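You operate a simulated robot arm through the tools that you are given. There is no shell and no other tool. Be economical: measure what you need, move in short steps, check, and stop when the job is done.

You are at the controls of a simulated robot arm. One attempt, no reset.

JOB
Put the pot labelled "JAM" from the packed cartons by the sideboard on top of the silver steel mould there and the pot labelled "honey" on top of the yellow clay jar.

Only the result counts: the job must be done as asked and must still hold three seconds after the hand-in. Knocking over, shifting, dropping, spilling or breaking anything else fails it.

ROBOT AND FRAMES
A 6-joint arm with a two-finger parallel gripper, fixed in place. Base frame: the origin is at the foot of the arm, x ahead of it, y to its left, z up; the work surface is at about z = 0.76. Lengths are in m, angles in degrees, forces in N, time in s.
With the tool pointing down near the work surface it reaches from about 0.3 to 0.74 m from the base axis. Its first joint turns from -66.0 to 66.0 degrees. Payload 2.45 kg.
Tool frame: the origin (TCP) lies between the finger pads and is the grasp point; the fingertips stand 0.024 m ahead of it; z points along the fingers, y is the line along which they close. The gripper opens to 0.068 m. The fingers are 0.017 m wide and 0.01 m thick; the gripper's body (0.04 by 0.07 m) begins 0.041 m behind the TCP.
Orientation is that of the tool frame in the base frame, as a unit quaternion [w, x, y, z]. With the fingers straight down and closing along the base's y, the tool's x points along the base's -x, its y along +y and its z along -z.

CONTROLS
- The arm moves only by the tool move_arm. Its argument "motion" is a list of rows, each a list of 4 numbers: the shift along the tool's x, y, z in units of 30 mm (1.0 is 30 mm), then the turn about the tool's z in units of 6 degrees (1.0 is 6 degrees). In form: [[x, y, z, spin], ...]. A call has 1 to 12 rows; each row shifts and turns the commanded pose from where the row before left it, along the tool's axes as they then stand. "grip" is the gripper command, from -1 (shut) to 1 (fully open), values between in proportion, set as the call begins (left out, the last holds). A call with a number of a shift or a turn outside -1 to 1 is refused whole. Each row takes 0.2 s and may step no farther than 0.05 m and 8.6 degrees from the row before; otherwise, or with a gripper value out of range, the whole call is refused. A pose out of reach is approached as far as the arm can. The call stops where the force on the tool passes 40 N (or 10 N more than at its start, if that is more) or the arm is blocked; 0.2 s more then pass. The fingers move at their own pace (about 0.108 m/s each) and stop on an object; they squeeze with about 26 N. The grip force told is the motor's: it shows also when the fingers shut on nothing. Time passes only in rows, and 0.2 s behind the last, so rows that do not move let the fingers close. The reply holds the time, the measured pose of the TCP, the force on the tool along the base axes, the opening and the grip force, in the units named above and with some noise, and new pictures: "views" is both (left out), scene, wrist or none.
- Cameras (640 x 400 px; columns grow to the right, rows downward): "scene" is fixed at [0.1609, 0.4172, 1.456]; the picture's right is [-0.75, -0.66, 0.00], its down [-0.42, 0.47, -0.78] and it looks along [0.51, -0.58, -0.63] (base axes); focal length 309 px, centre (320, 200). "wrist" rides on the gripper at [0.084, 0.011, -0.075] in the tool frame; the picture's right is [-0.13, 0.99, 0.00], its down [-0.60, -0.08, -0.79] and it looks along [-0.79, -0.10, 0.61] (tool axes); focal length 251 px, centre (320, 200). There is no depth. A picture from a camera that has moved, and an enlarged one, comes with that camera's place and axes in the base frame and with its lens. The place of the scene camera against the robot may be out by one fixed shift of up to 0.012 m in any direction.
- enlarge(camera, box): a new picture of the part [left, top, right, bottom] of that camera's present view, enlarged. No time passes.
- sign_off(): hands the job in; it is judged then, once.

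Work in short steps. Places have to be worked out from the pictures, the camera data and where the tool is seen: move nearer, look again, correct. Check each grasp and each placing, and mend what went wrong. You have 90 turns and 170 pictures in all, those below and enlarged ones among them. Open the gripper and draw the arm clear of the work before you hand the job in, unless the task says otherwise; then end with one line.

The tools are called after "Call:" by a JSON object that holds its "op" and its "data". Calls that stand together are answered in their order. move_arm: Moves the arm, as the interface text tells. Its arguments: {"type":"object","properties":{"motion":{"type":"array"},"grip":{"type":"number"},"views":{"type":"string","enum":["both","scene","wrist","none"]}},"required":["motion"]} The other tools are called the same way: enlarge (camera, box) takes an enlarged picture of a part of a camera's view; sign_off () hands the job in.

At the start:

```text
t: 0.0
tcp_pos: [0.4366, -0.0078, 1.1005]
tcp_rot: [0.0, 0.0, 1.0, 0.0]
contact_force: [0.5, 0.5, -0.7]
grip_width: 0.0681
grip_force: 0.1
```

scene: 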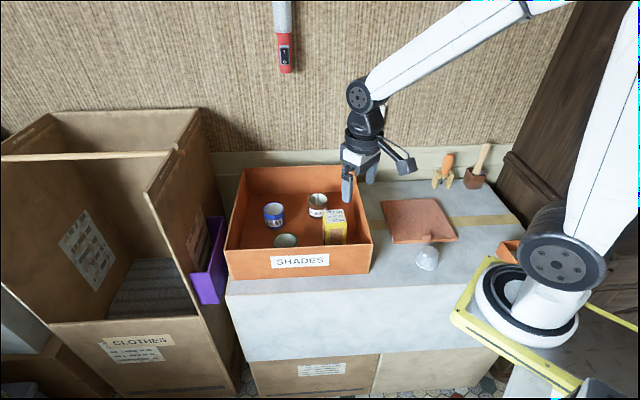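
wrist: 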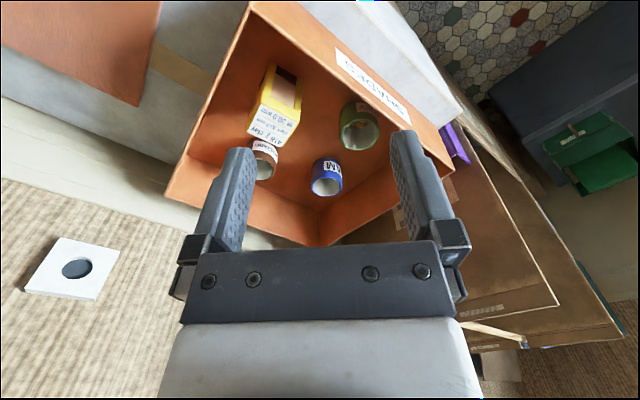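

I'll look closer at the box and at the sideboard to identify the pots and the targets.

Call:
{"op": "enlarge", "data": {"camera": "scene", "box": [220, 150, 380, 290]}}

Call:
{"op": "enlarge", "data": {"camera": "scene", "box": [360, 130, 540, 290]}}

Call:
{"op": "enlarge", "data": {"camera": "wrist", "box": [200, 40, 440, 240]}}

```text
2.86 times, centred on (300, 220) of scene
camera zoom: at [0.1609, 0.4172, 1.456], right [-0.75, -0.66, 0.0], down [-0.42, 0.47, -0.78], along [0.51, -0.58, -0.63], focal length 884 px, centre (377, 143)
```

zoom: 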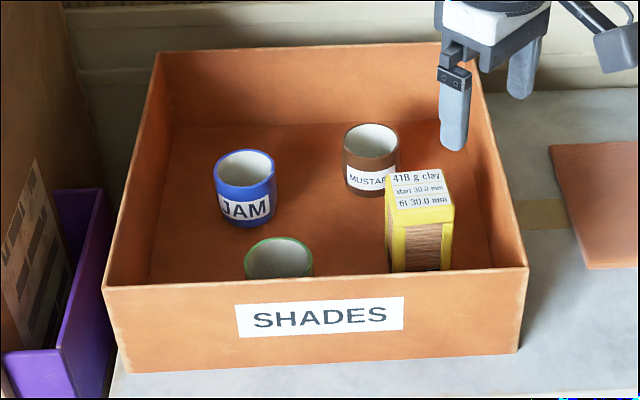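

```text
2.50 times, centred on (450, 210) of scene
camera zoom: at [0.1609, 0.4172, 1.456], right [-0.75, -0.66, 0.0], down [-0.42, 0.47, -0.78], along [0.51, -0.58, -0.63], focal length 773 px, centre (-5, 175)
```

zoom: 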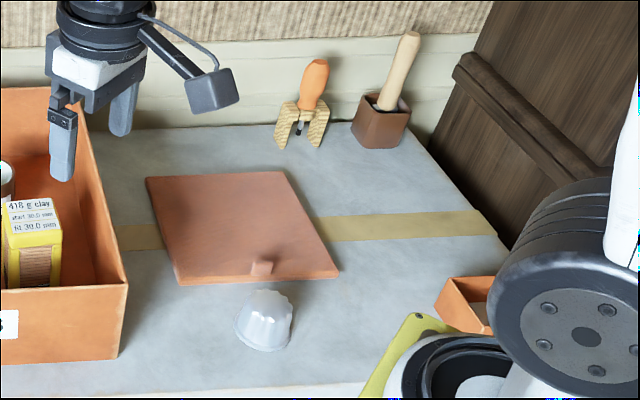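

```text
2.00 times, centred on (320, 140) of wrist
camera zoom: at [0.351, 0.0021, 1.1762], right [0.13, 0.99, 0.0], down [0.6, -0.08, 0.79], along [0.79, -0.1, -0.61], focal length 503 px, centre (320, 320)
```

zoom: 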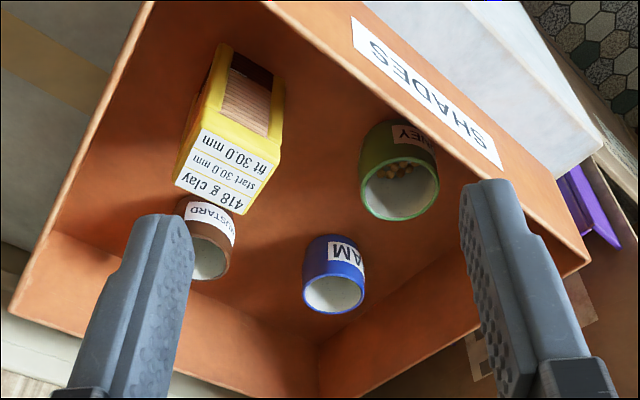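

The JAM pot (blue) and honey (green, with contents) are in the orange carton with the yellow "clay" block. The silver mould is near (0.30,-0.20). I'll retract and spin to look at the right side of the sideboard and check for anything hidden.

Call:
{"op": "move_arm", "data": {"motion": [[1, 0, 0, 1], [1, 0, 0, 1], [1, 0, 0, 1], [0.5, 0, 0, 1], [0, 0, 0, 1], [0, 0, 0, 1], [0, 0, 0, 1], [0, 0, 0, 1], [0, 0, 0, 1], [0, 0, 0, 1], [0, 0, 0, 1], [0, 0, 0, 1]], "grip": 1}}

```text
t: 2.6
tcp_pos: [0.3322, 0.007, 1.1001]
tcp_rot: [-0.001, 0.589, 0.808, 0.0]
contact_force: [0.3, -0.4, -0.4]
grip_width: 0.0681
grip_force: 0.0
camera wrist: at [0.3161, 0.0881, 1.1763], right [0.98, 0.18, 0.0], down [0.11, -0.6, 0.79], along [0.14, -0.78, -0.61], focal length 251 px, centre (320, 200)
```

scene: 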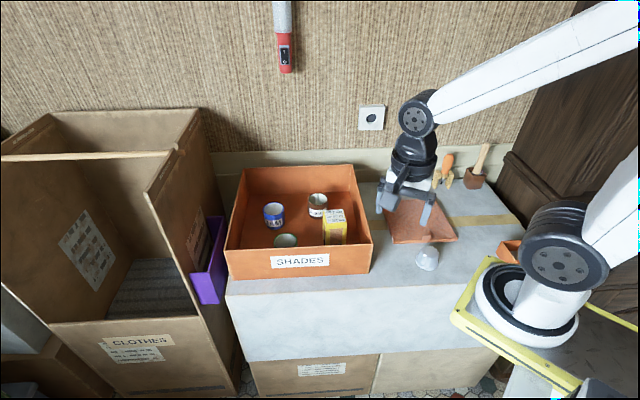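
wrist: 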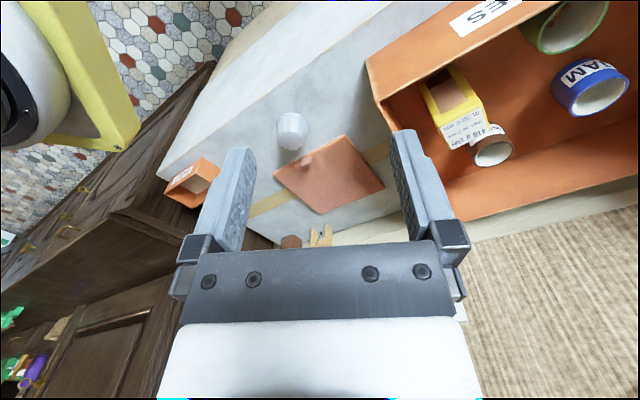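

Let me enlarge the mould/tray area and the carton contents from this view.

Call:
{"op": "enlarge", "data": {"camera": "wrist", "box": [150, 90, 390, 240]}}

Call:
{"op": "enlarge", "data": {"camera": "wrist", "box": [400, 0, 640, 190]}}

```text
2.67 times, centred on (270, 165) of wrist
camera zoom: at [0.3161, 0.0881, 1.1763], right [0.98, 0.18, 0.0], down [0.11, -0.6, 0.79], along [0.14, -0.78, -0.61], focal length 670 px, centre (453, 293)
```

zoom: 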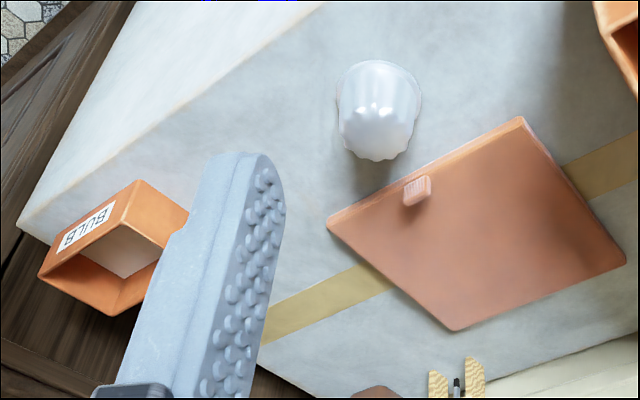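

```text
2.11 times, centred on (520, 95) of wrist
camera zoom: at [0.3161, 0.0881, 1.1763], right [0.98, 0.18, 0.0], down [0.11, -0.6, 0.79], along [0.14, -0.78, -0.61], focal length 529 px, centre (-101, 421)
```

zoom: 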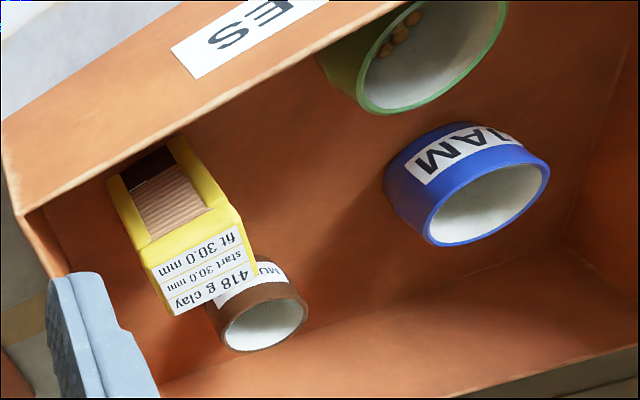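

Layout: wall tops ~0.88, the pots are ~66 mm wide (too wide to straddle), so I'll pinch one wall of the pot rim. JAM rim ≈ (0.755,-0.034,0.83), honey ≈ (0.627,0.035), yellow jar top ≈ (0.567,-0.098,0.866), mould ≈ (0.317,-0.223). Moving nearer to JAM with a 90° spin.

Call:
{"op": "move_arm", "data": {"motion": [[0, 0, 0, 1], [0, 0, 0, 1], [0, 0, 0, 1], [-0.13, 1, 0.2, 0], [-0.13, 1, 0.2, 0], [-0.13, 1, 0.2, 0], [-0.13, 1, 0.2, 0], [-0.13, 1, 0.2, 0], [-0.13, 1, 0.2, 0], [-0.13, 1, 0.2, 0], [-0.13, 1, 0.2, 0], [-0.13, 1, 0.2, 0]], "grip": -0.1}}

```text
t: 5.2
tcp_pos: [0.6029, -0.032, 1.0466]
tcp_rot: [0.0, 0.707, 0.707, 0.0]
contact_force: [-0.3, 0.0, -0.1]
grip_width: 0.0305
grip_force: 0.0
camera wrist: at [0.613, 0.0515, 1.1226], right [0.99, -0.13, 0.0], down [-0.08, -0.6, 0.79], along [-0.1, -0.79, -0.61], focal length 251 px, centre (320, 200)
```

scene: 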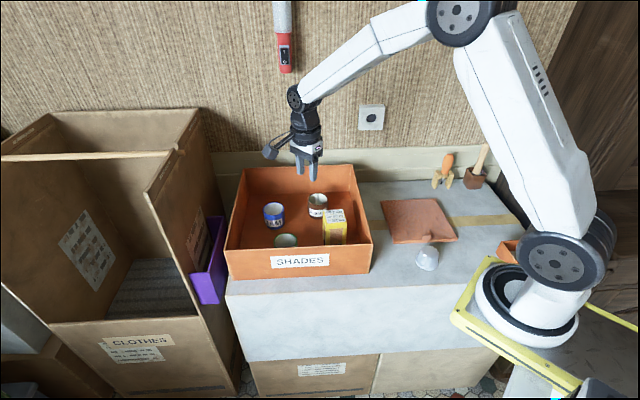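
wrist: 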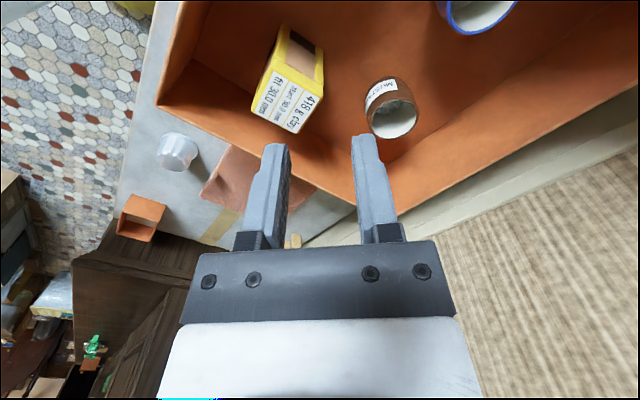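

Move so that JAM comes into the middle of the wrist view.

Call:
{"op": "move_arm", "data": {"motion": [[0.8, 1, 0.4, 0], [0.8, 1, 0.4, 0], [0.8, 1, 0.4, 0], [0.3, 0.3, 0.3, 0]], "views": "wrist"}}

```text
t: 6.2
tcp_pos: [0.7016, 0.0511, 0.9995]
tcp_rot: [0.0, 0.707, 0.707, 0.0]
contact_force: [0.2, -0.1, -0.3]
grip_width: 0.0307
grip_force: 0.1
camera wrist: at [0.7118, 0.1338, 1.0762], right [0.99, -0.13, 0.0], down [-0.08, -0.6, 0.79], along [-0.1, -0.79, -0.61], focal length 251 px, centre (320, 200)
```

wrist: 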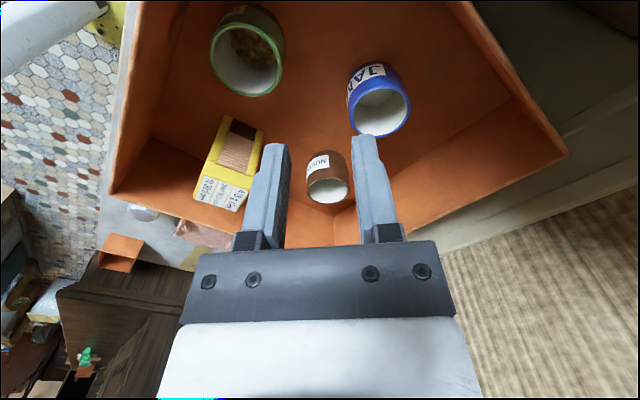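

Call:
{"op": "enlarge", "data": {"camera": "wrist", "box": [180, 0, 440, 160]}}

```text
2.46 times, centred on (310, 80) of wrist
camera zoom: at [0.7118, 0.1338, 1.0762], right [0.99, -0.13, 0.0], down [-0.08, -0.6, 0.79], along [-0.1, -0.79, -0.61], focal length 619 px, centre (345, 495)
```

zoom: 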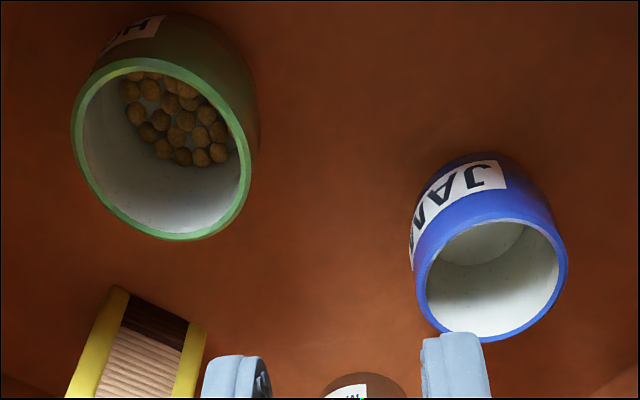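

JAM rim: outer from x≈0.723 to 0.789, y≈-0.035, z≈0.83. I go above its near wall (0.725,-0.036) at z 0.90 and check.

Call:
{"op": "move_arm", "data": {"motion": [[-0.97, 0.26, 0.3, 0], [-0.97, 0.26, 0.3, 0], [-0.97, 0.26, 0.4, 0], [0, 0, 1, 0], [0, 0, 1, 0], [0, 0, 0.3, 0], [0, 0, 0, 0]]}}

```text
t: 7.8
tcp_pos: [0.7251, -0.039, 0.9015]
tcp_rot: [0.0, 0.707, 0.707, 0.001]
contact_force: [0.4, 0.9, 0.0]
grip_width: 0.0306
grip_force: 0.1
camera wrist: at [0.7349, 0.0445, 0.9772], right [0.99, -0.13, 0.0], down [-0.08, -0.6, 0.79], along [-0.1, -0.79, -0.61], focal length 251 px, centre (320, 200)
```

scene: 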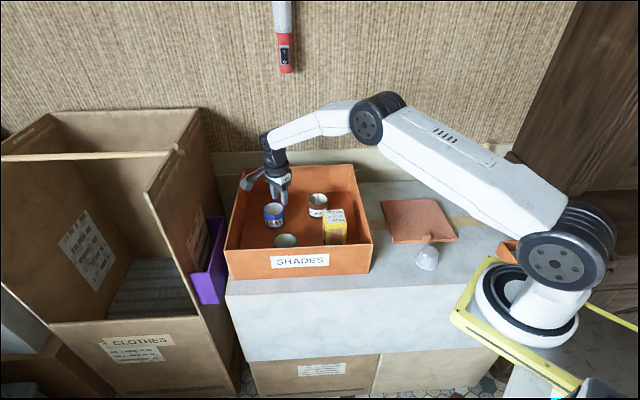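
wrist: 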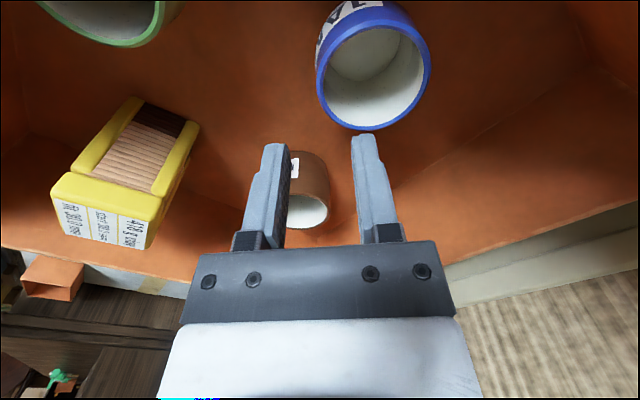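

Rim centre ≈ (0.757,-0.034), near wall mid ≈ 0.727. Nudging and lowering so that the wall is between the fingers.

Call:
{"op": "move_arm", "data": {"motion": [[0.15, 0.06, 0.4, 0], [0, 0, 0.7, 0], [0, 0, 0.6, 0], [0, 0, 0, 0]], "views": "wrist"}}

```text
t: 8.8
tcp_pos: [0.7269, -0.0301, 0.8493]
tcp_rot: [0.001, 0.707, 0.707, 0.001]
contact_force: [0.1, -0.2, 0.2]
grip_width: 0.0307
grip_force: 0.1
camera wrist: at [0.7376, 0.0532, 0.9257], right [0.99, -0.13, 0.0], down [-0.08, -0.6, 0.79], along [-0.1, -0.79, -0.61], focal length 251 px, centre (320, 200)
```

wrist: 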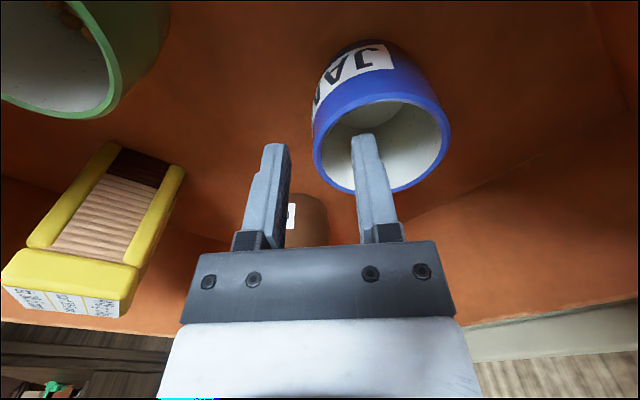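

The right finger is over the pot interior and the left outside; lowering 24 mm more, then closing.

Call:
{"op": "move_arm", "data": {"motion": [[-0.12, 0, 0.4, 0], [0, 0, 0.4, 0], [0, 0, 0, 0]], "views": "wrist"}}

```text
t: 9.6
tcp_pos: [0.727, -0.0332, 0.8271]
tcp_rot: [0.0, 0.707, 0.707, 0.0]
contact_force: [-0.1, 0.2, -0.5]
grip_width: 0.0306
grip_force: 0.0
camera wrist: at [0.7367, 0.0502, 0.9031], right [0.99, -0.13, 0.0], down [-0.08, -0.6, 0.79], along [-0.1, -0.79, -0.61], focal length 251 px, centre (320, 200)
```

wrist: 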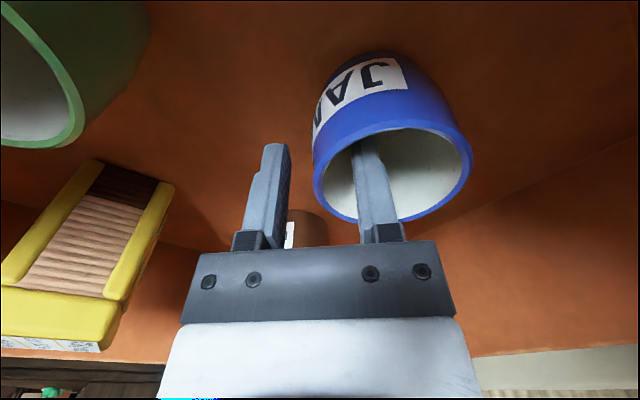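

Wall is between the fingers at the TCP. Closing.

Call:
{"op": "move_arm", "data": {"motion": [[0, 0, 0, 0], [0, 0, 0, 0], [0, 0, 0, 0]], "grip": -1, "views": "wrist"}}

```text
t: 10.4
tcp_pos: [0.7265, -0.0325, 0.8263]
tcp_rot: [0.0, 0.707, 0.707, 0.001]
contact_force: [0.8, 0.0, 0.5]
grip_width: 0.0059
grip_force: 25.6
camera wrist: at [0.7366, 0.0502, 0.9031], right [0.99, -0.13, 0.0], down [-0.08, -0.6, 0.79], along [-0.1, -0.79, -0.61], focal length 251 px, centre (320, 200)
```

wrist: 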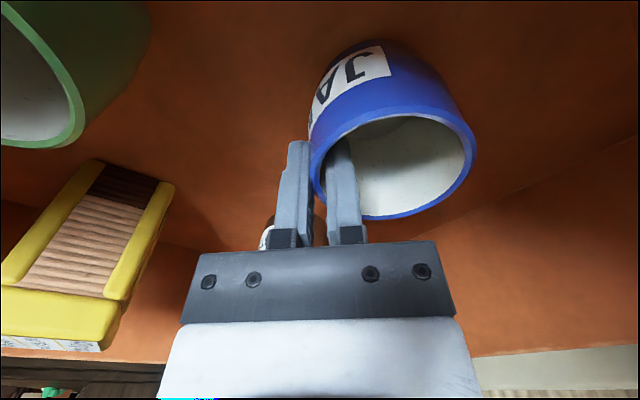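

Gripped on the ~6 mm wall. Lifting slowly 30 mm and checking.

Call:
{"op": "move_arm", "data": {"motion": [[0, 0, -0.3, 0], [0, 0, -0.5, 0], [0, 0, -0.5, 0], [0, 0, 0, 0]]}}

```text
t: 11.4
tcp_pos: [0.727, -0.0353, 0.8663]
tcp_rot: [0.0, 0.708, 0.707, 0.0]
contact_force: [0.3, 0.2, -0.5]
grip_width: 0.0062
grip_force: 25.8
camera wrist: at [0.7373, 0.0488, 0.9425], right [0.99, -0.13, 0.0], down [-0.08, -0.6, 0.79], along [-0.1, -0.79, -0.61], focal length 251 px, centre (320, 200)
```

scene: 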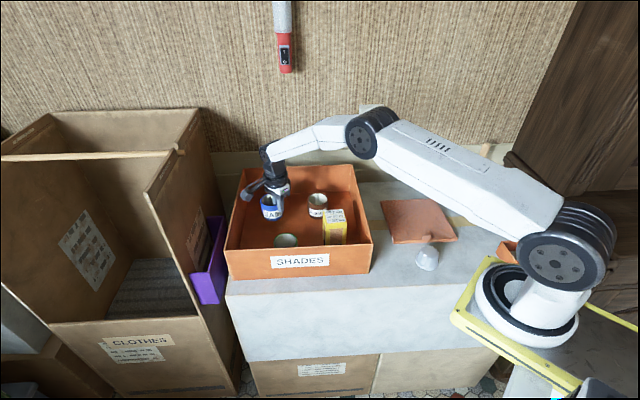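
wrist: 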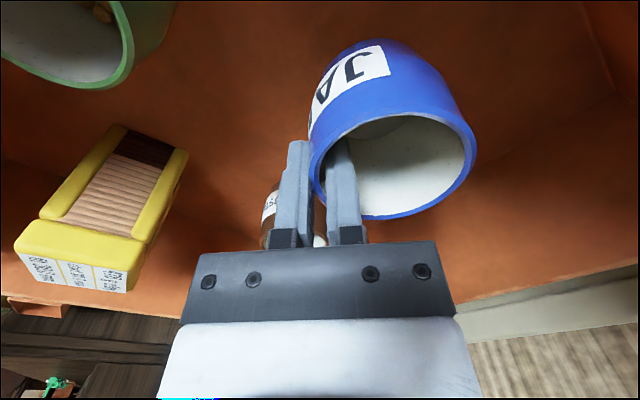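

JAM hangs level and held. Lifting clear of the carton walls.

Call:
{"op": "move_arm", "data": {"motion": [[0, 0, -0.8, 0], [0, 0, -0.8, 0], [0, 0, -0.8, 0], [0, 0, -0.8, 0], [0, 0, -0.8, 0], [0, 0, -0.8, 0], [0, 0, -0.4, 0], [-0.3, -0.6, 0, 0], [-0.35, -0.8, 0, 0], [-0.35, -0.8, 0, 0], [-0.35, -0.8, 0, 0], [-0.35, -0.8, 0, 0]], "views": "scene"}}

Call:
{"op": "move_arm", "data": {"motion": [[-0.35, -0.8, 0, 0], [-0.35, -0.8, 0, 0], [-0.35, -0.8, 0, 0], [-0.35, -0.8, 0, 0], [-0.35, -0.8, 0, 0], [-0.35, -0.8, 0, 0], [-0.35, -0.8, 0, 0], [-0.35, -0.8, 0, 0], [-0.3, -0.8, 0, 0], [0, -0.8, 0, 0], [0, -0.5, 0, 0]]}}

```text
t: 14.0
tcp_pos: [0.6137, -0.0857, 1.0227]
tcp_rot: [0.0, 0.707, 0.707, -0.001]
contact_force: [0.0, 0.5, -1.5]
grip_width: 0.0055
grip_force: 26.3
```

scene: 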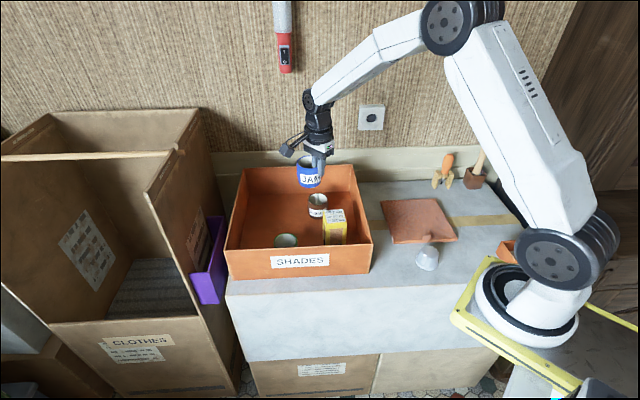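

```text
t: 16.4
tcp_pos: [0.3572, -0.1786, 1.0227]
tcp_rot: [0.0, 0.707, 0.707, 0.001]
contact_force: [-0.2, 0.6, -0.6]
grip_width: 0.0063
grip_force: 26.4
camera wrist: at [0.367, -0.0957, 1.0991], right [0.99, -0.13, 0.0], down [-0.08, -0.6, 0.79], along [-0.1, -0.79, -0.61], focal length 251 px, centre (320, 200)
```

scene: 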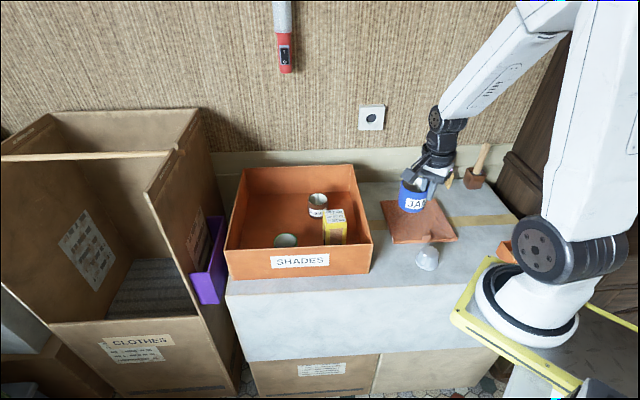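
wrist: 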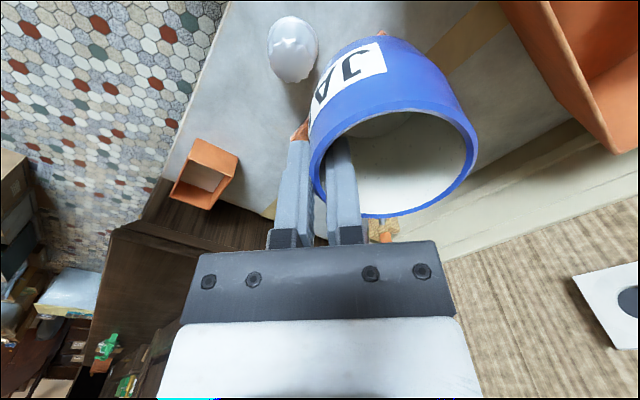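

Good view of the mould; I enlarge it in both cameras.

Call:
{"op": "enlarge", "data": {"camera": "wrist", "box": [230, 0, 360, 100]}}

Call:
{"op": "enlarge", "data": {"camera": "scene", "box": [390, 220, 470, 280]}}

```text
4.00 times, centred on (295, 50) of wrist
camera zoom: at [0.367, -0.0957, 1.0991], right [0.99, -0.13, 0.0], down [-0.08, -0.6, 0.79], along [-0.1, -0.79, -0.61], focal length 1006 px, centre (420, 800)
```

zoom: 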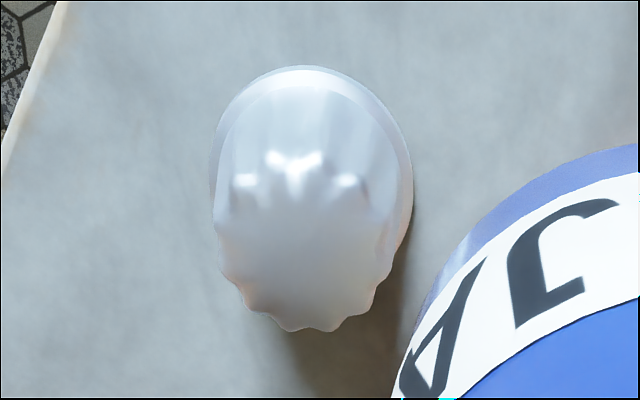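

```text
6.67 times, centred on (430, 250) of scene
camera zoom: at [0.1609, 0.4172, 1.456], right [-0.75, -0.66, 0.0], down [-0.42, 0.47, -0.78], along [0.51, -0.58, -0.63], focal length 2062 px, centre (-413, -133)
```

zoom: 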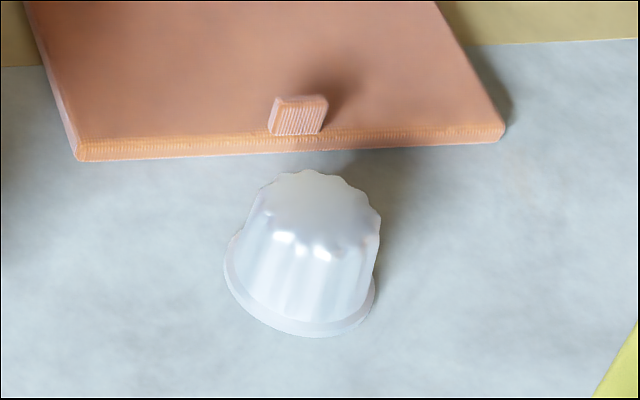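

Mould top is a flat ~50 mm face centred ≈ (0.317,-0.226,0.797). Pot centre is TCP + 30 mm in x, so target TCP (0.2875,-0.226). Going above it.

Call:
{"op": "move_arm", "data": {"motion": [[-0.5, -0.8, 0, 0], [-0.5, -0.8, 0, 0], [-0.55, -0.72, 0, 0], [0, 0, 0.7, 0], [0, 0, 0.8, 0], [0, 0, 0.8, 0], [0, 0, 0.8, 0], [0, 0, 0, 0]]}}

```text
t: 18.2
tcp_pos: [0.2874, -0.2225, 0.9281]
tcp_rot: [0.0, 0.707, 0.707, 0.0]
contact_force: [-0.4, -0.6, -2.5]
grip_width: 0.0059
grip_force: 26.4
camera wrist: at [0.2982, -0.1399, 1.0049], right [0.99, -0.13, 0.0], down [-0.08, -0.6, 0.79], along [-0.1, -0.79, -0.61], focal length 251 px, centre (320, 200)
```

scene: 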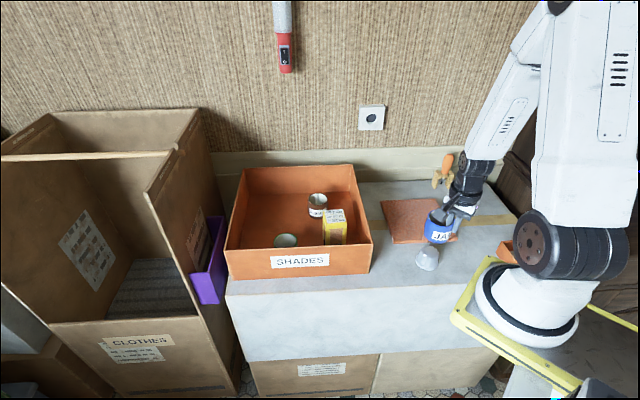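
wrist: 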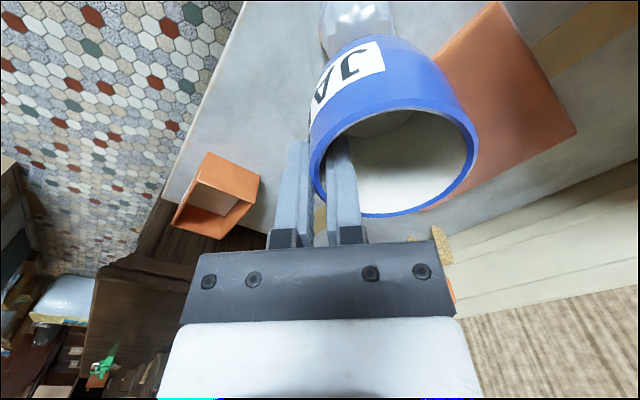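

Well aligned; lowering to just above contact.

Call:
{"op": "move_arm", "data": {"motion": [[-0.1, 0, 0.5, 0], [0, 0, 0.5, 0], [0, 0, 0.6, 0], [0, 0, 0, 0]]}}

Call:
{"op": "enlarge", "data": {"camera": "scene", "box": [390, 190, 480, 280]}}

```text
t: 19.2
tcp_pos: [0.2892, -0.2264, 0.8803]
tcp_rot: [0.0, 0.707, 0.707, 0.0]
contact_force: [-0.4, 0.6, -1.3]
grip_width: 0.0057
grip_force: 25.6
camera wrist: at [0.2993, -0.1432, 0.9562], right [0.99, -0.13, 0.0], down [-0.08, -0.6, 0.79], along [-0.1, -0.79, -0.61], focal length 251 px, centre (320, 200)
```

scene: 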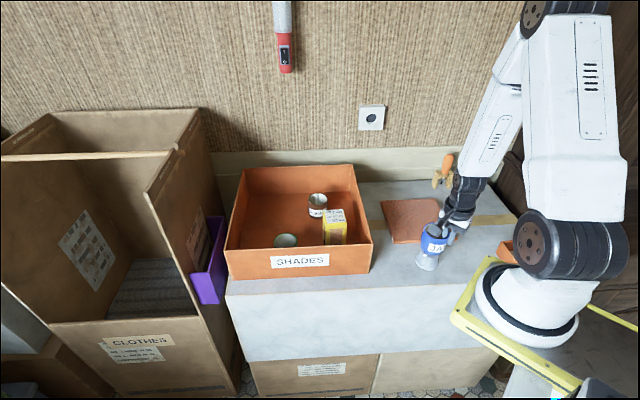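
wrist: 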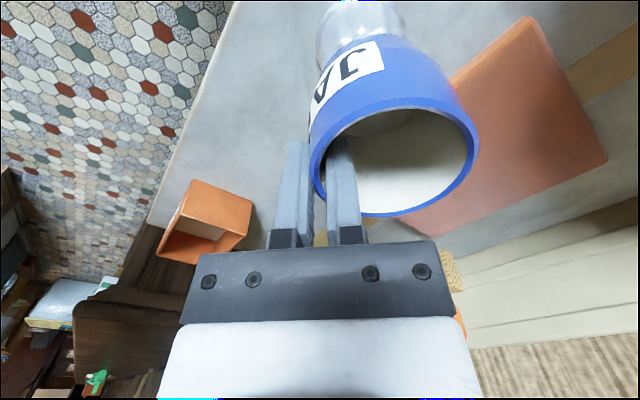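

```text
4.44 times, centred on (435, 235) of scene
camera zoom: at [0.1609, 0.4172, 1.456], right [-0.75, -0.66, 0.0], down [-0.42, 0.47, -0.78], along [0.51, -0.58, -0.63], focal length 1374 px, centre (-191, 44)
```

zoom: 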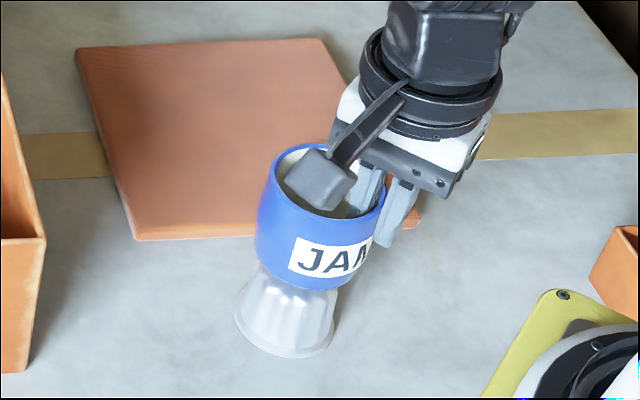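

Pot base sits centred over the mould with a small gap. Lowering in small steps watching force.

Call:
{"op": "move_arm", "data": {"motion": [[0, -0.03, 0.1, 0], [0, 0, 0.1, 0], [0, 0, 0.1, 0], [0, 0, 0, 0]], "views": "none"}}

```text
t: 20.2
tcp_pos: [0.2873, -0.227, 0.8717]
tcp_rot: [0.001, 0.707, 0.707, 0.0]
contact_force: [0.1, 0.3, -1.1]
grip_width: 0.0059
grip_force: 26.2
```

No contact yet; continuing down 6 mm.

Call:
{"op": "move_arm", "data": {"motion": [[0, 0, 0.07, 0], [0, 0, 0.07, 0], [0, 0, 0.06, 0], [0, 0, 0, 0]], "views": "none"}}

```text
t: 21.2
tcp_pos: [0.287, -0.2282, 0.8659]
tcp_rot: [0.001, 0.707, 0.707, 0.0]
contact_force: [-1.4, 1.6, 25.9]
grip_width: 0.0064
grip_force: 26.4
```

Contact (26 N). Easing up ~1 mm and checking.

Call:
{"op": "move_arm", "data": {"motion": [[0, 0, -0.04, 0], [0, 0, 0, 0]]}}

Call:
{"op": "enlarge", "data": {"camera": "scene", "box": [390, 200, 480, 280]}}

```text
t: 21.8
tcp_pos: [0.2868, -0.2285, 0.8677]
tcp_rot: [-0.001, 0.707, 0.707, 0.0]
contact_force: [1.4, -1.4, 2.7]
grip_width: 0.006
grip_force: 26.0
camera wrist: at [0.297, -0.1451, 0.943], right [0.99, -0.13, 0.0], down [-0.08, -0.6, 0.79], along [-0.1, -0.79, -0.61], focal length 251 px, centre (320, 200)
```

scene: 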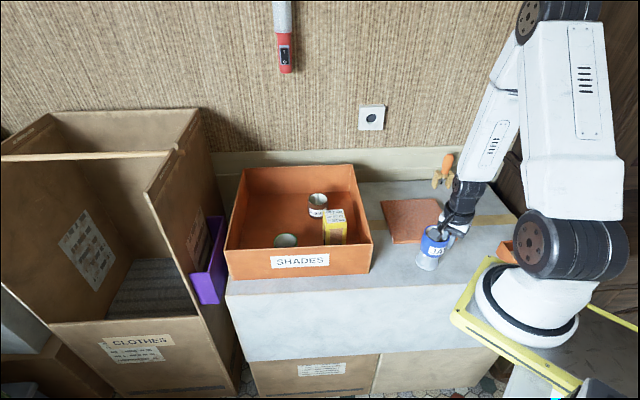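
wrist: 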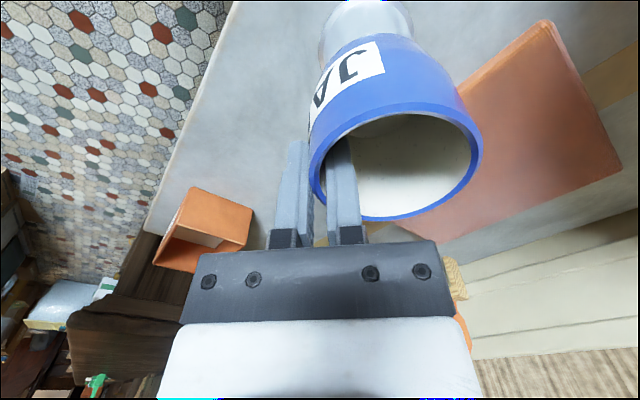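

```text
5.00 times, centred on (435, 240) of scene
camera zoom: at [0.1609, 0.4172, 1.456], right [-0.75, -0.66, 0.0], down [-0.42, 0.47, -0.78], along [0.51, -0.58, -0.63], focal length 1546 px, centre (-255, 0)
```

zoom: 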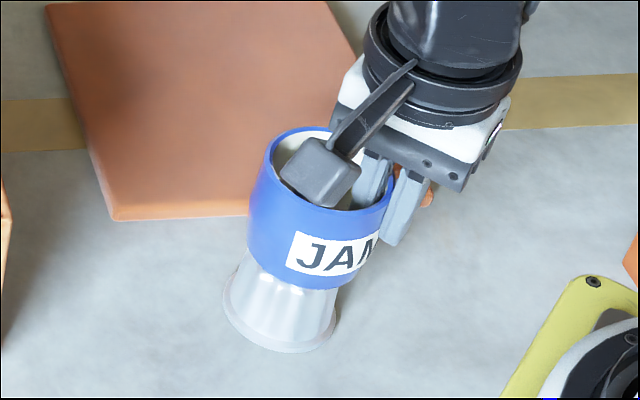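

Seated and centred. Opening gently to 30 mm.

Call:
{"op": "move_arm", "data": {"motion": [[0, 0, 0, 0], [0, 0, 0, 0]], "grip": -0.3}}

```text
t: 22.4
tcp_pos: [0.2861, -0.2274, 0.8676]
tcp_rot: [0.0, 0.707, 0.707, 0.0]
contact_force: [0.5, -0.4, 0.8]
grip_width: 0.024
grip_force: 0.1
camera wrist: at [0.297, -0.1451, 0.9432], right [0.99, -0.13, 0.0], down [-0.08, -0.6, 0.79], along [-0.1, -0.79, -0.61], focal length 251 px, centre (320, 200)
```

scene: 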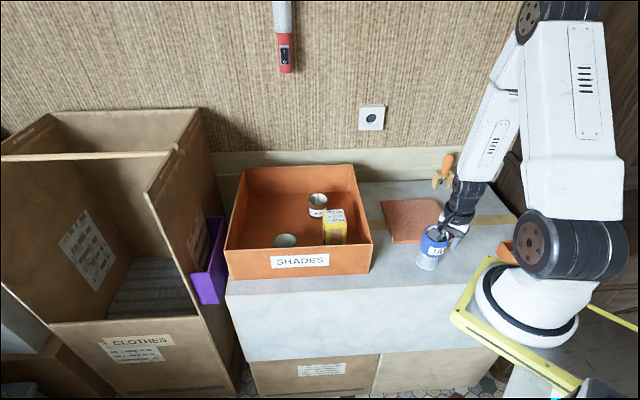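
wrist: 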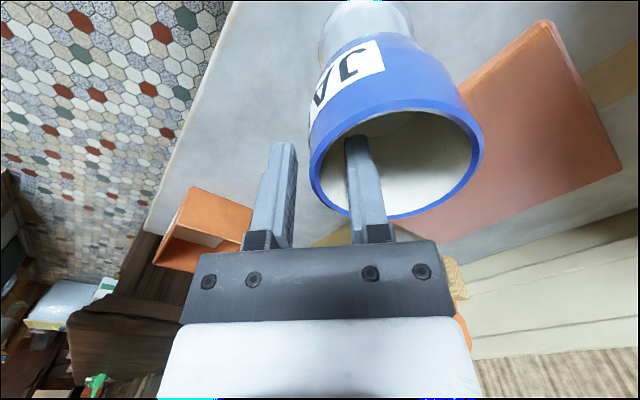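

Released, stable. Raising straight up.

Call:
{"op": "move_arm", "data": {"motion": [[0, 0, -0.4, 0], [0, 0, -0.6, 0], [0, 0, -0.8, 0], [0, 0, -1, 0], [0, 0, -1, 0], [0, 0, -1, 0], [0, 0, -0.5, 0], [0.6, 0.5, 0, 0], [0.8, 0.7, 0, 0]]}}

Call:
{"op": "enlarge", "data": {"camera": "scene", "box": [390, 200, 480, 280]}}

```text
t: 24.4
tcp_pos: [0.3218, -0.1862, 1.0285]
tcp_rot: [0.0, 0.707, 0.707, -0.001]
contact_force: [-0.9, 0.5, -1.0]
grip_width: 0.024
grip_force: 0.1
camera wrist: at [0.3321, -0.1034, 1.1043], right [0.99, -0.13, 0.0], down [-0.08, -0.6, 0.79], along [-0.1, -0.79, -0.61], focal length 251 px, centre (320, 200)
```

scene: 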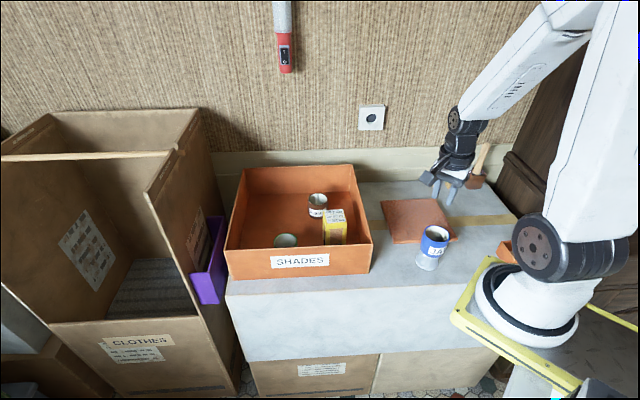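
wrist: 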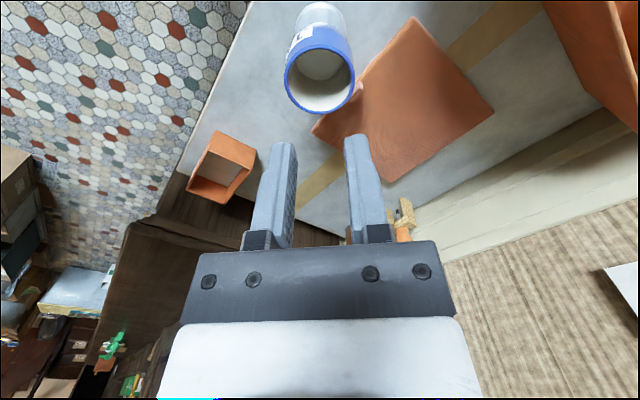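

```text
5.00 times, centred on (435, 240) of scene
camera zoom: at [0.1609, 0.4172, 1.456], right [-0.75, -0.66, 0.0], down [-0.42, 0.47, -0.78], along [0.51, -0.58, -0.63], focal length 1546 px, centre (-255, 0)
```

zoom: 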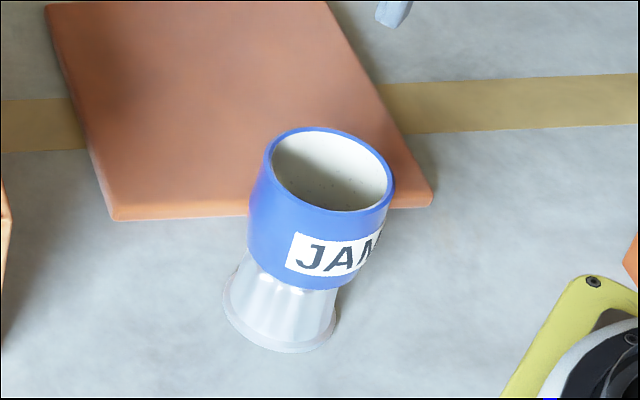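

JAM is stable on the mould. Now to honey: I'll pinch its far (+x) wall, ≈(0.659,0.035), which keeps the hand away from the carton front. Moving above it.

Call:
{"op": "move_arm", "data": {"motion": [[0.617, 0.94, 0, 0], [0.617, 0.94, 0, 0], [0.617, 0.94, 0, 0], [0.617, 0.94, 0, 0], [0.617, 0.94, 0, 0], [0.617, 0.94, 0, 0], [0.617, 0.94, 0, 0], [0.617, 0.94, 0, 0], [0.617, 0.94, 0, 0], [0.617, 0.94, 0, 0], [0.617, 0.94, 0, 0], [0.617, 0.94, 0, 0]], "grip": -0.1, "views": "wrist"}}

Call:
{"op": "move_arm", "data": {"motion": [[0, 0, 0.7, 0], [0, 0, 0.9, 0], [0, 0, 0.9, 0], [0, 0, 0.8, 0], [0, 0, 0.7, 0], [0, 0, 0, 0]], "views": "wrist"}}

```text
t: 27.0
tcp_pos: [0.6657, 0.0349, 1.0256]
tcp_rot: [0.0, 0.707, 0.707, 0.0]
contact_force: [-0.6, 0.0, 0.3]
grip_width: 0.0307
grip_force: 0.1
camera wrist: at [0.6753, 0.1186, 1.1017], right [0.99, -0.13, 0.0], down [-0.08, -0.6, 0.79], along [-0.1, -0.79, -0.61], focal length 251 px, centre (320, 200)
```

wrist: 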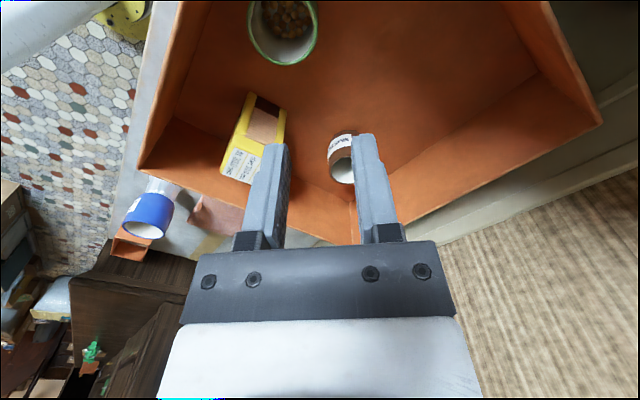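

```text
t: 28.4
tcp_pos: [0.6607, 0.035, 0.9068]
tcp_rot: [-0.001, 0.707, 0.707, 0.0]
contact_force: [-0.5, 0.3, 0.0]
grip_width: 0.0307
grip_force: 0.1
camera wrist: at [0.6703, 0.1179, 0.9831], right [0.99, -0.13, 0.0], down [-0.08, -0.6, 0.79], along [-0.1, -0.79, -0.61], focal length 251 px, centre (320, 200)
```

wrist: 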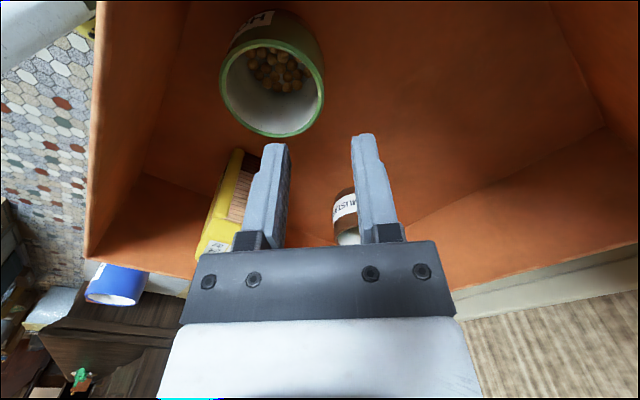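

Honey rim centre ≈ (0.630,0.035), its +x wall ≈ x 0.660: aligned with the TCP. Lowering in part and checking.

Call:
{"op": "move_arm", "data": {"motion": [[0, -0.03, 0.6, 0], [0, 0, 0.7, 0], [0, 0, 0.6, 0], [0, 0, 0, 0]], "views": "both"}}

```text
t: 29.4
tcp_pos: [0.661, 0.0366, 0.8487]
tcp_rot: [0.001, 0.707, 0.707, 0.0]
contact_force: [0.8, 0.5, -0.1]
grip_width: 0.0305
grip_force: 0.0
camera wrist: at [0.6708, 0.1196, 0.9246], right [0.99, -0.13, 0.0], down [-0.08, -0.6, 0.79], along [-0.1, -0.79, -0.61], focal length 251 px, centre (320, 200)
```

scene: 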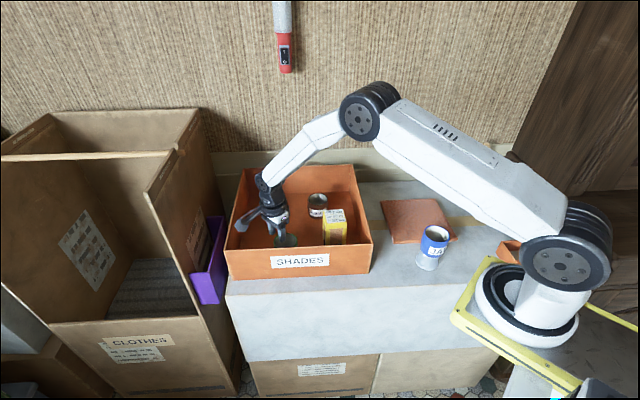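
wrist: 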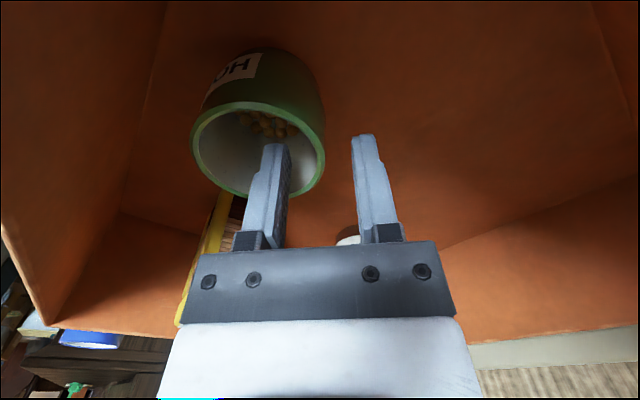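

Left finger is over the honey interior, right one outside. Lowering 22 mm and checking before closing.

Call:
{"op": "move_arm", "data": {"motion": [[0, 0, 0.35, 0], [0, 0, 0.38, 0], [0, 0, 0, 0]], "views": "wrist"}}

```text
t: 30.2
tcp_pos: [0.6616, 0.0389, 0.8271]
tcp_rot: [-0.001, 0.707, 0.707, 0.0]
contact_force: [-0.2, 0.1, 0.6]
grip_width: 0.0305
grip_force: 0.1
camera wrist: at [0.6713, 0.1203, 0.9033], right [0.99, -0.13, 0.0], down [-0.08, -0.6, 0.79], along [-0.1, -0.79, -0.61], focal length 251 px, centre (320, 200)
```

wrist: 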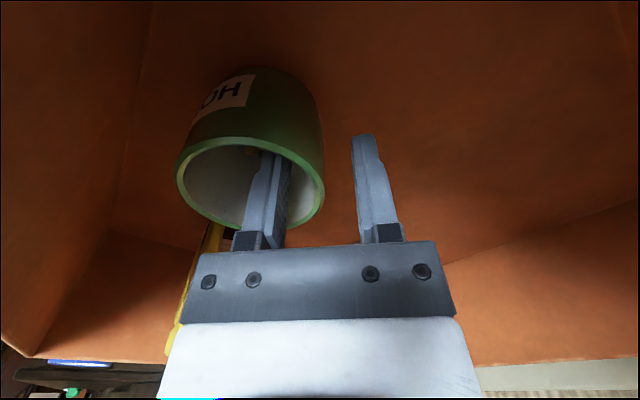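

Wall is centred between the fingers. Closing.

Call:
{"op": "move_arm", "data": {"motion": [[0, 0, 0, 0], [0, 0, 0, 0], [0, 0, 0, 0]], "grip": -1, "views": "none"}}

Call:
{"op": "move_arm", "data": {"motion": [[0, 0, -0.2, 0], [0, 0, -0.4, 0], [0, 0, -0.5, 0], [0, 0, 0, 0]], "views": "wrist"}}

```text
t: 31.0
tcp_pos: [0.6606, 0.0384, 0.8269]
tcp_rot: [0.0, 0.707, 0.708, 0.0]
contact_force: [0.0, 0.0, 0.0]
grip_width: 0.0057
grip_force: 26.0
```

```text
t: 32.0
tcp_pos: [0.6607, 0.0363, 0.8598]
tcp_rot: [0.0, 0.708, 0.707, 0.0]
contact_force: [0.8, 0.2, -1.8]
grip_width: 0.0058
grip_force: 26.0
camera wrist: at [0.6706, 0.1191, 0.9367], right [0.99, -0.13, 0.0], down [-0.08, -0.6, 0.79], along [-0.1, -0.79, -0.61], focal length 251 px, centre (320, 200)
```

wrist: 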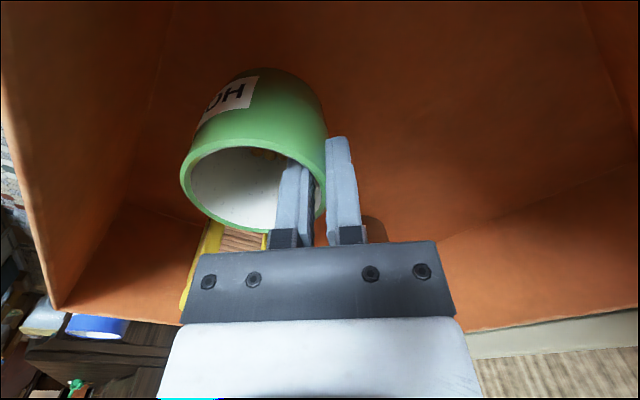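

Held and lifted level. Raising to z≈1.02 and viewing the jar top before moving over.

Call:
{"op": "move_arm", "data": {"motion": [[0, 0, -0.7, 0], [0, 0, -0.8, 0], [0, 0, -0.8, 0], [0, 0, -0.8, 0], [0, 0, -0.8, 0], [0, 0, -0.8, 0], [0, 0, -0.6, 0], [0, 0, 0, 0]]}}

Call:
{"op": "enlarge", "data": {"camera": "scene", "box": [270, 170, 380, 260]}}

Call:
{"op": "enlarge", "data": {"camera": "wrist", "box": [170, 60, 350, 230]}}

```text
t: 33.8
tcp_pos: [0.6624, 0.0336, 1.0185]
tcp_rot: [0.0, 0.707, 0.707, 0.0]
contact_force: [0.3, -1.0, -1.8]
grip_width: 0.0059
grip_force: 26.3
camera wrist: at [0.6722, 0.1178, 1.0953], right [0.99, -0.13, 0.0], down [-0.08, -0.6, 0.79], along [-0.1, -0.79, -0.61], focal length 251 px, centre (320, 200)
```

scene: 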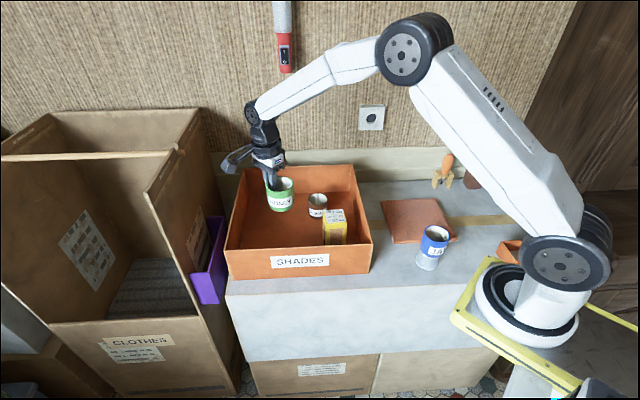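
wrist: 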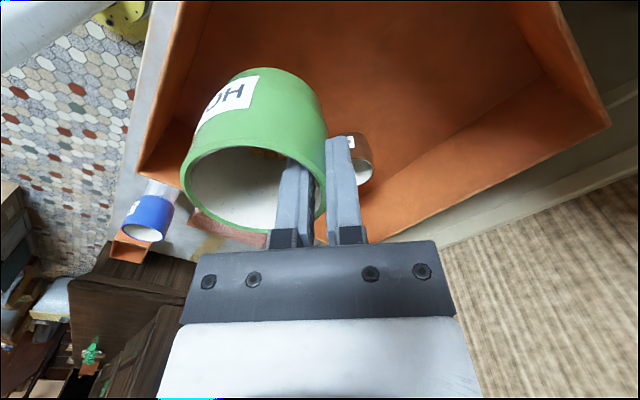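

```text
4.44 times, centred on (325, 215) of scene
camera zoom: at [0.1609, 0.4172, 1.456], right [-0.75, -0.66, 0.0], down [-0.42, 0.47, -0.78], along [0.51, -0.58, -0.63], focal length 1374 px, centre (298, 133)
```

zoom: 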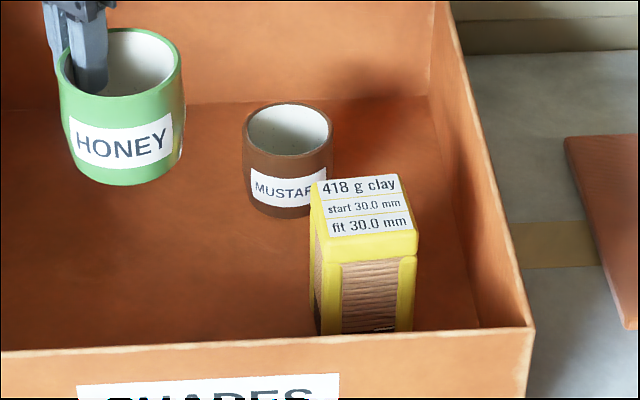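

```text
2.35 times, centred on (260, 145) of wrist
camera zoom: at [0.6722, 0.1178, 1.0953], right [0.99, -0.13, 0.0], down [-0.08, -0.6, 0.79], along [-0.1, -0.79, -0.61], focal length 592 px, centre (461, 329)
```

zoom: 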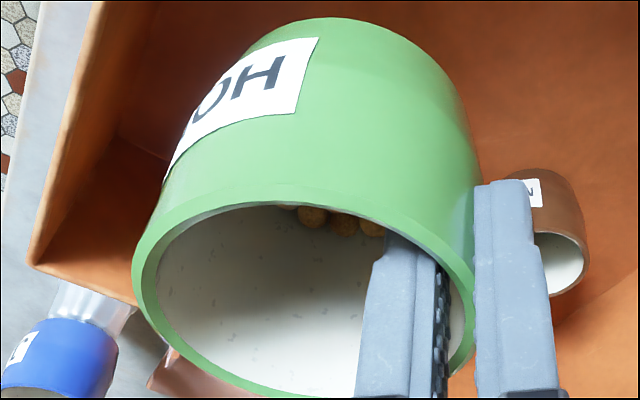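

Honey held level, contents inside. Moving to a pose where the jar top shows to the right of the held pot.

Call:
{"op": "move_arm", "data": {"motion": [[-0.4, -0.7, 0, 0], [-0.5, -0.9, 0, 0], [-0.5, -0.9, 0, 0], [-0.5, -0.9, 0, 0], [-0.5, -0.9, 0, 0], [0, -0.7, 0, 0], [0, 0, 0, 0]], "views": "wrist"}}

```text
t: 35.4
tcp_pos: [0.5111, -0.035, 1.0193]
tcp_rot: [0.0, 0.708, 0.707, 0.0]
contact_force: [-0.3, 0.2, -1.3]
grip_width: 0.0058
grip_force: 25.5
camera wrist: at [0.5207, 0.0476, 1.0958], right [0.99, -0.13, 0.0], down [-0.08, -0.6, 0.79], along [-0.1, -0.79, -0.61], focal length 251 px, centre (320, 200)
```

wrist: 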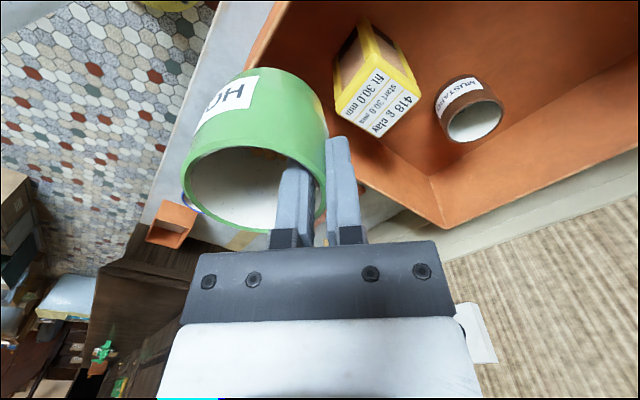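

Call:
{"op": "enlarge", "data": {"camera": "wrist", "box": [310, 20, 450, 150]}}

```text
3.08 times, centred on (380, 85) of wrist
camera zoom: at [0.5207, 0.0476, 1.0958], right [0.99, -0.13, 0.0], down [-0.08, -0.6, 0.79], along [-0.1, -0.79, -0.61], focal length 774 px, centre (135, 554)
```

zoom: 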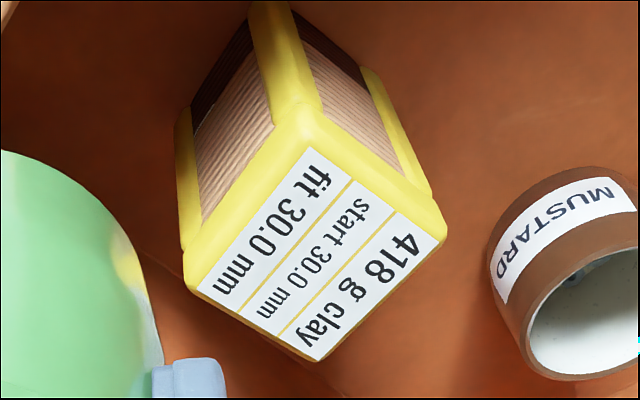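

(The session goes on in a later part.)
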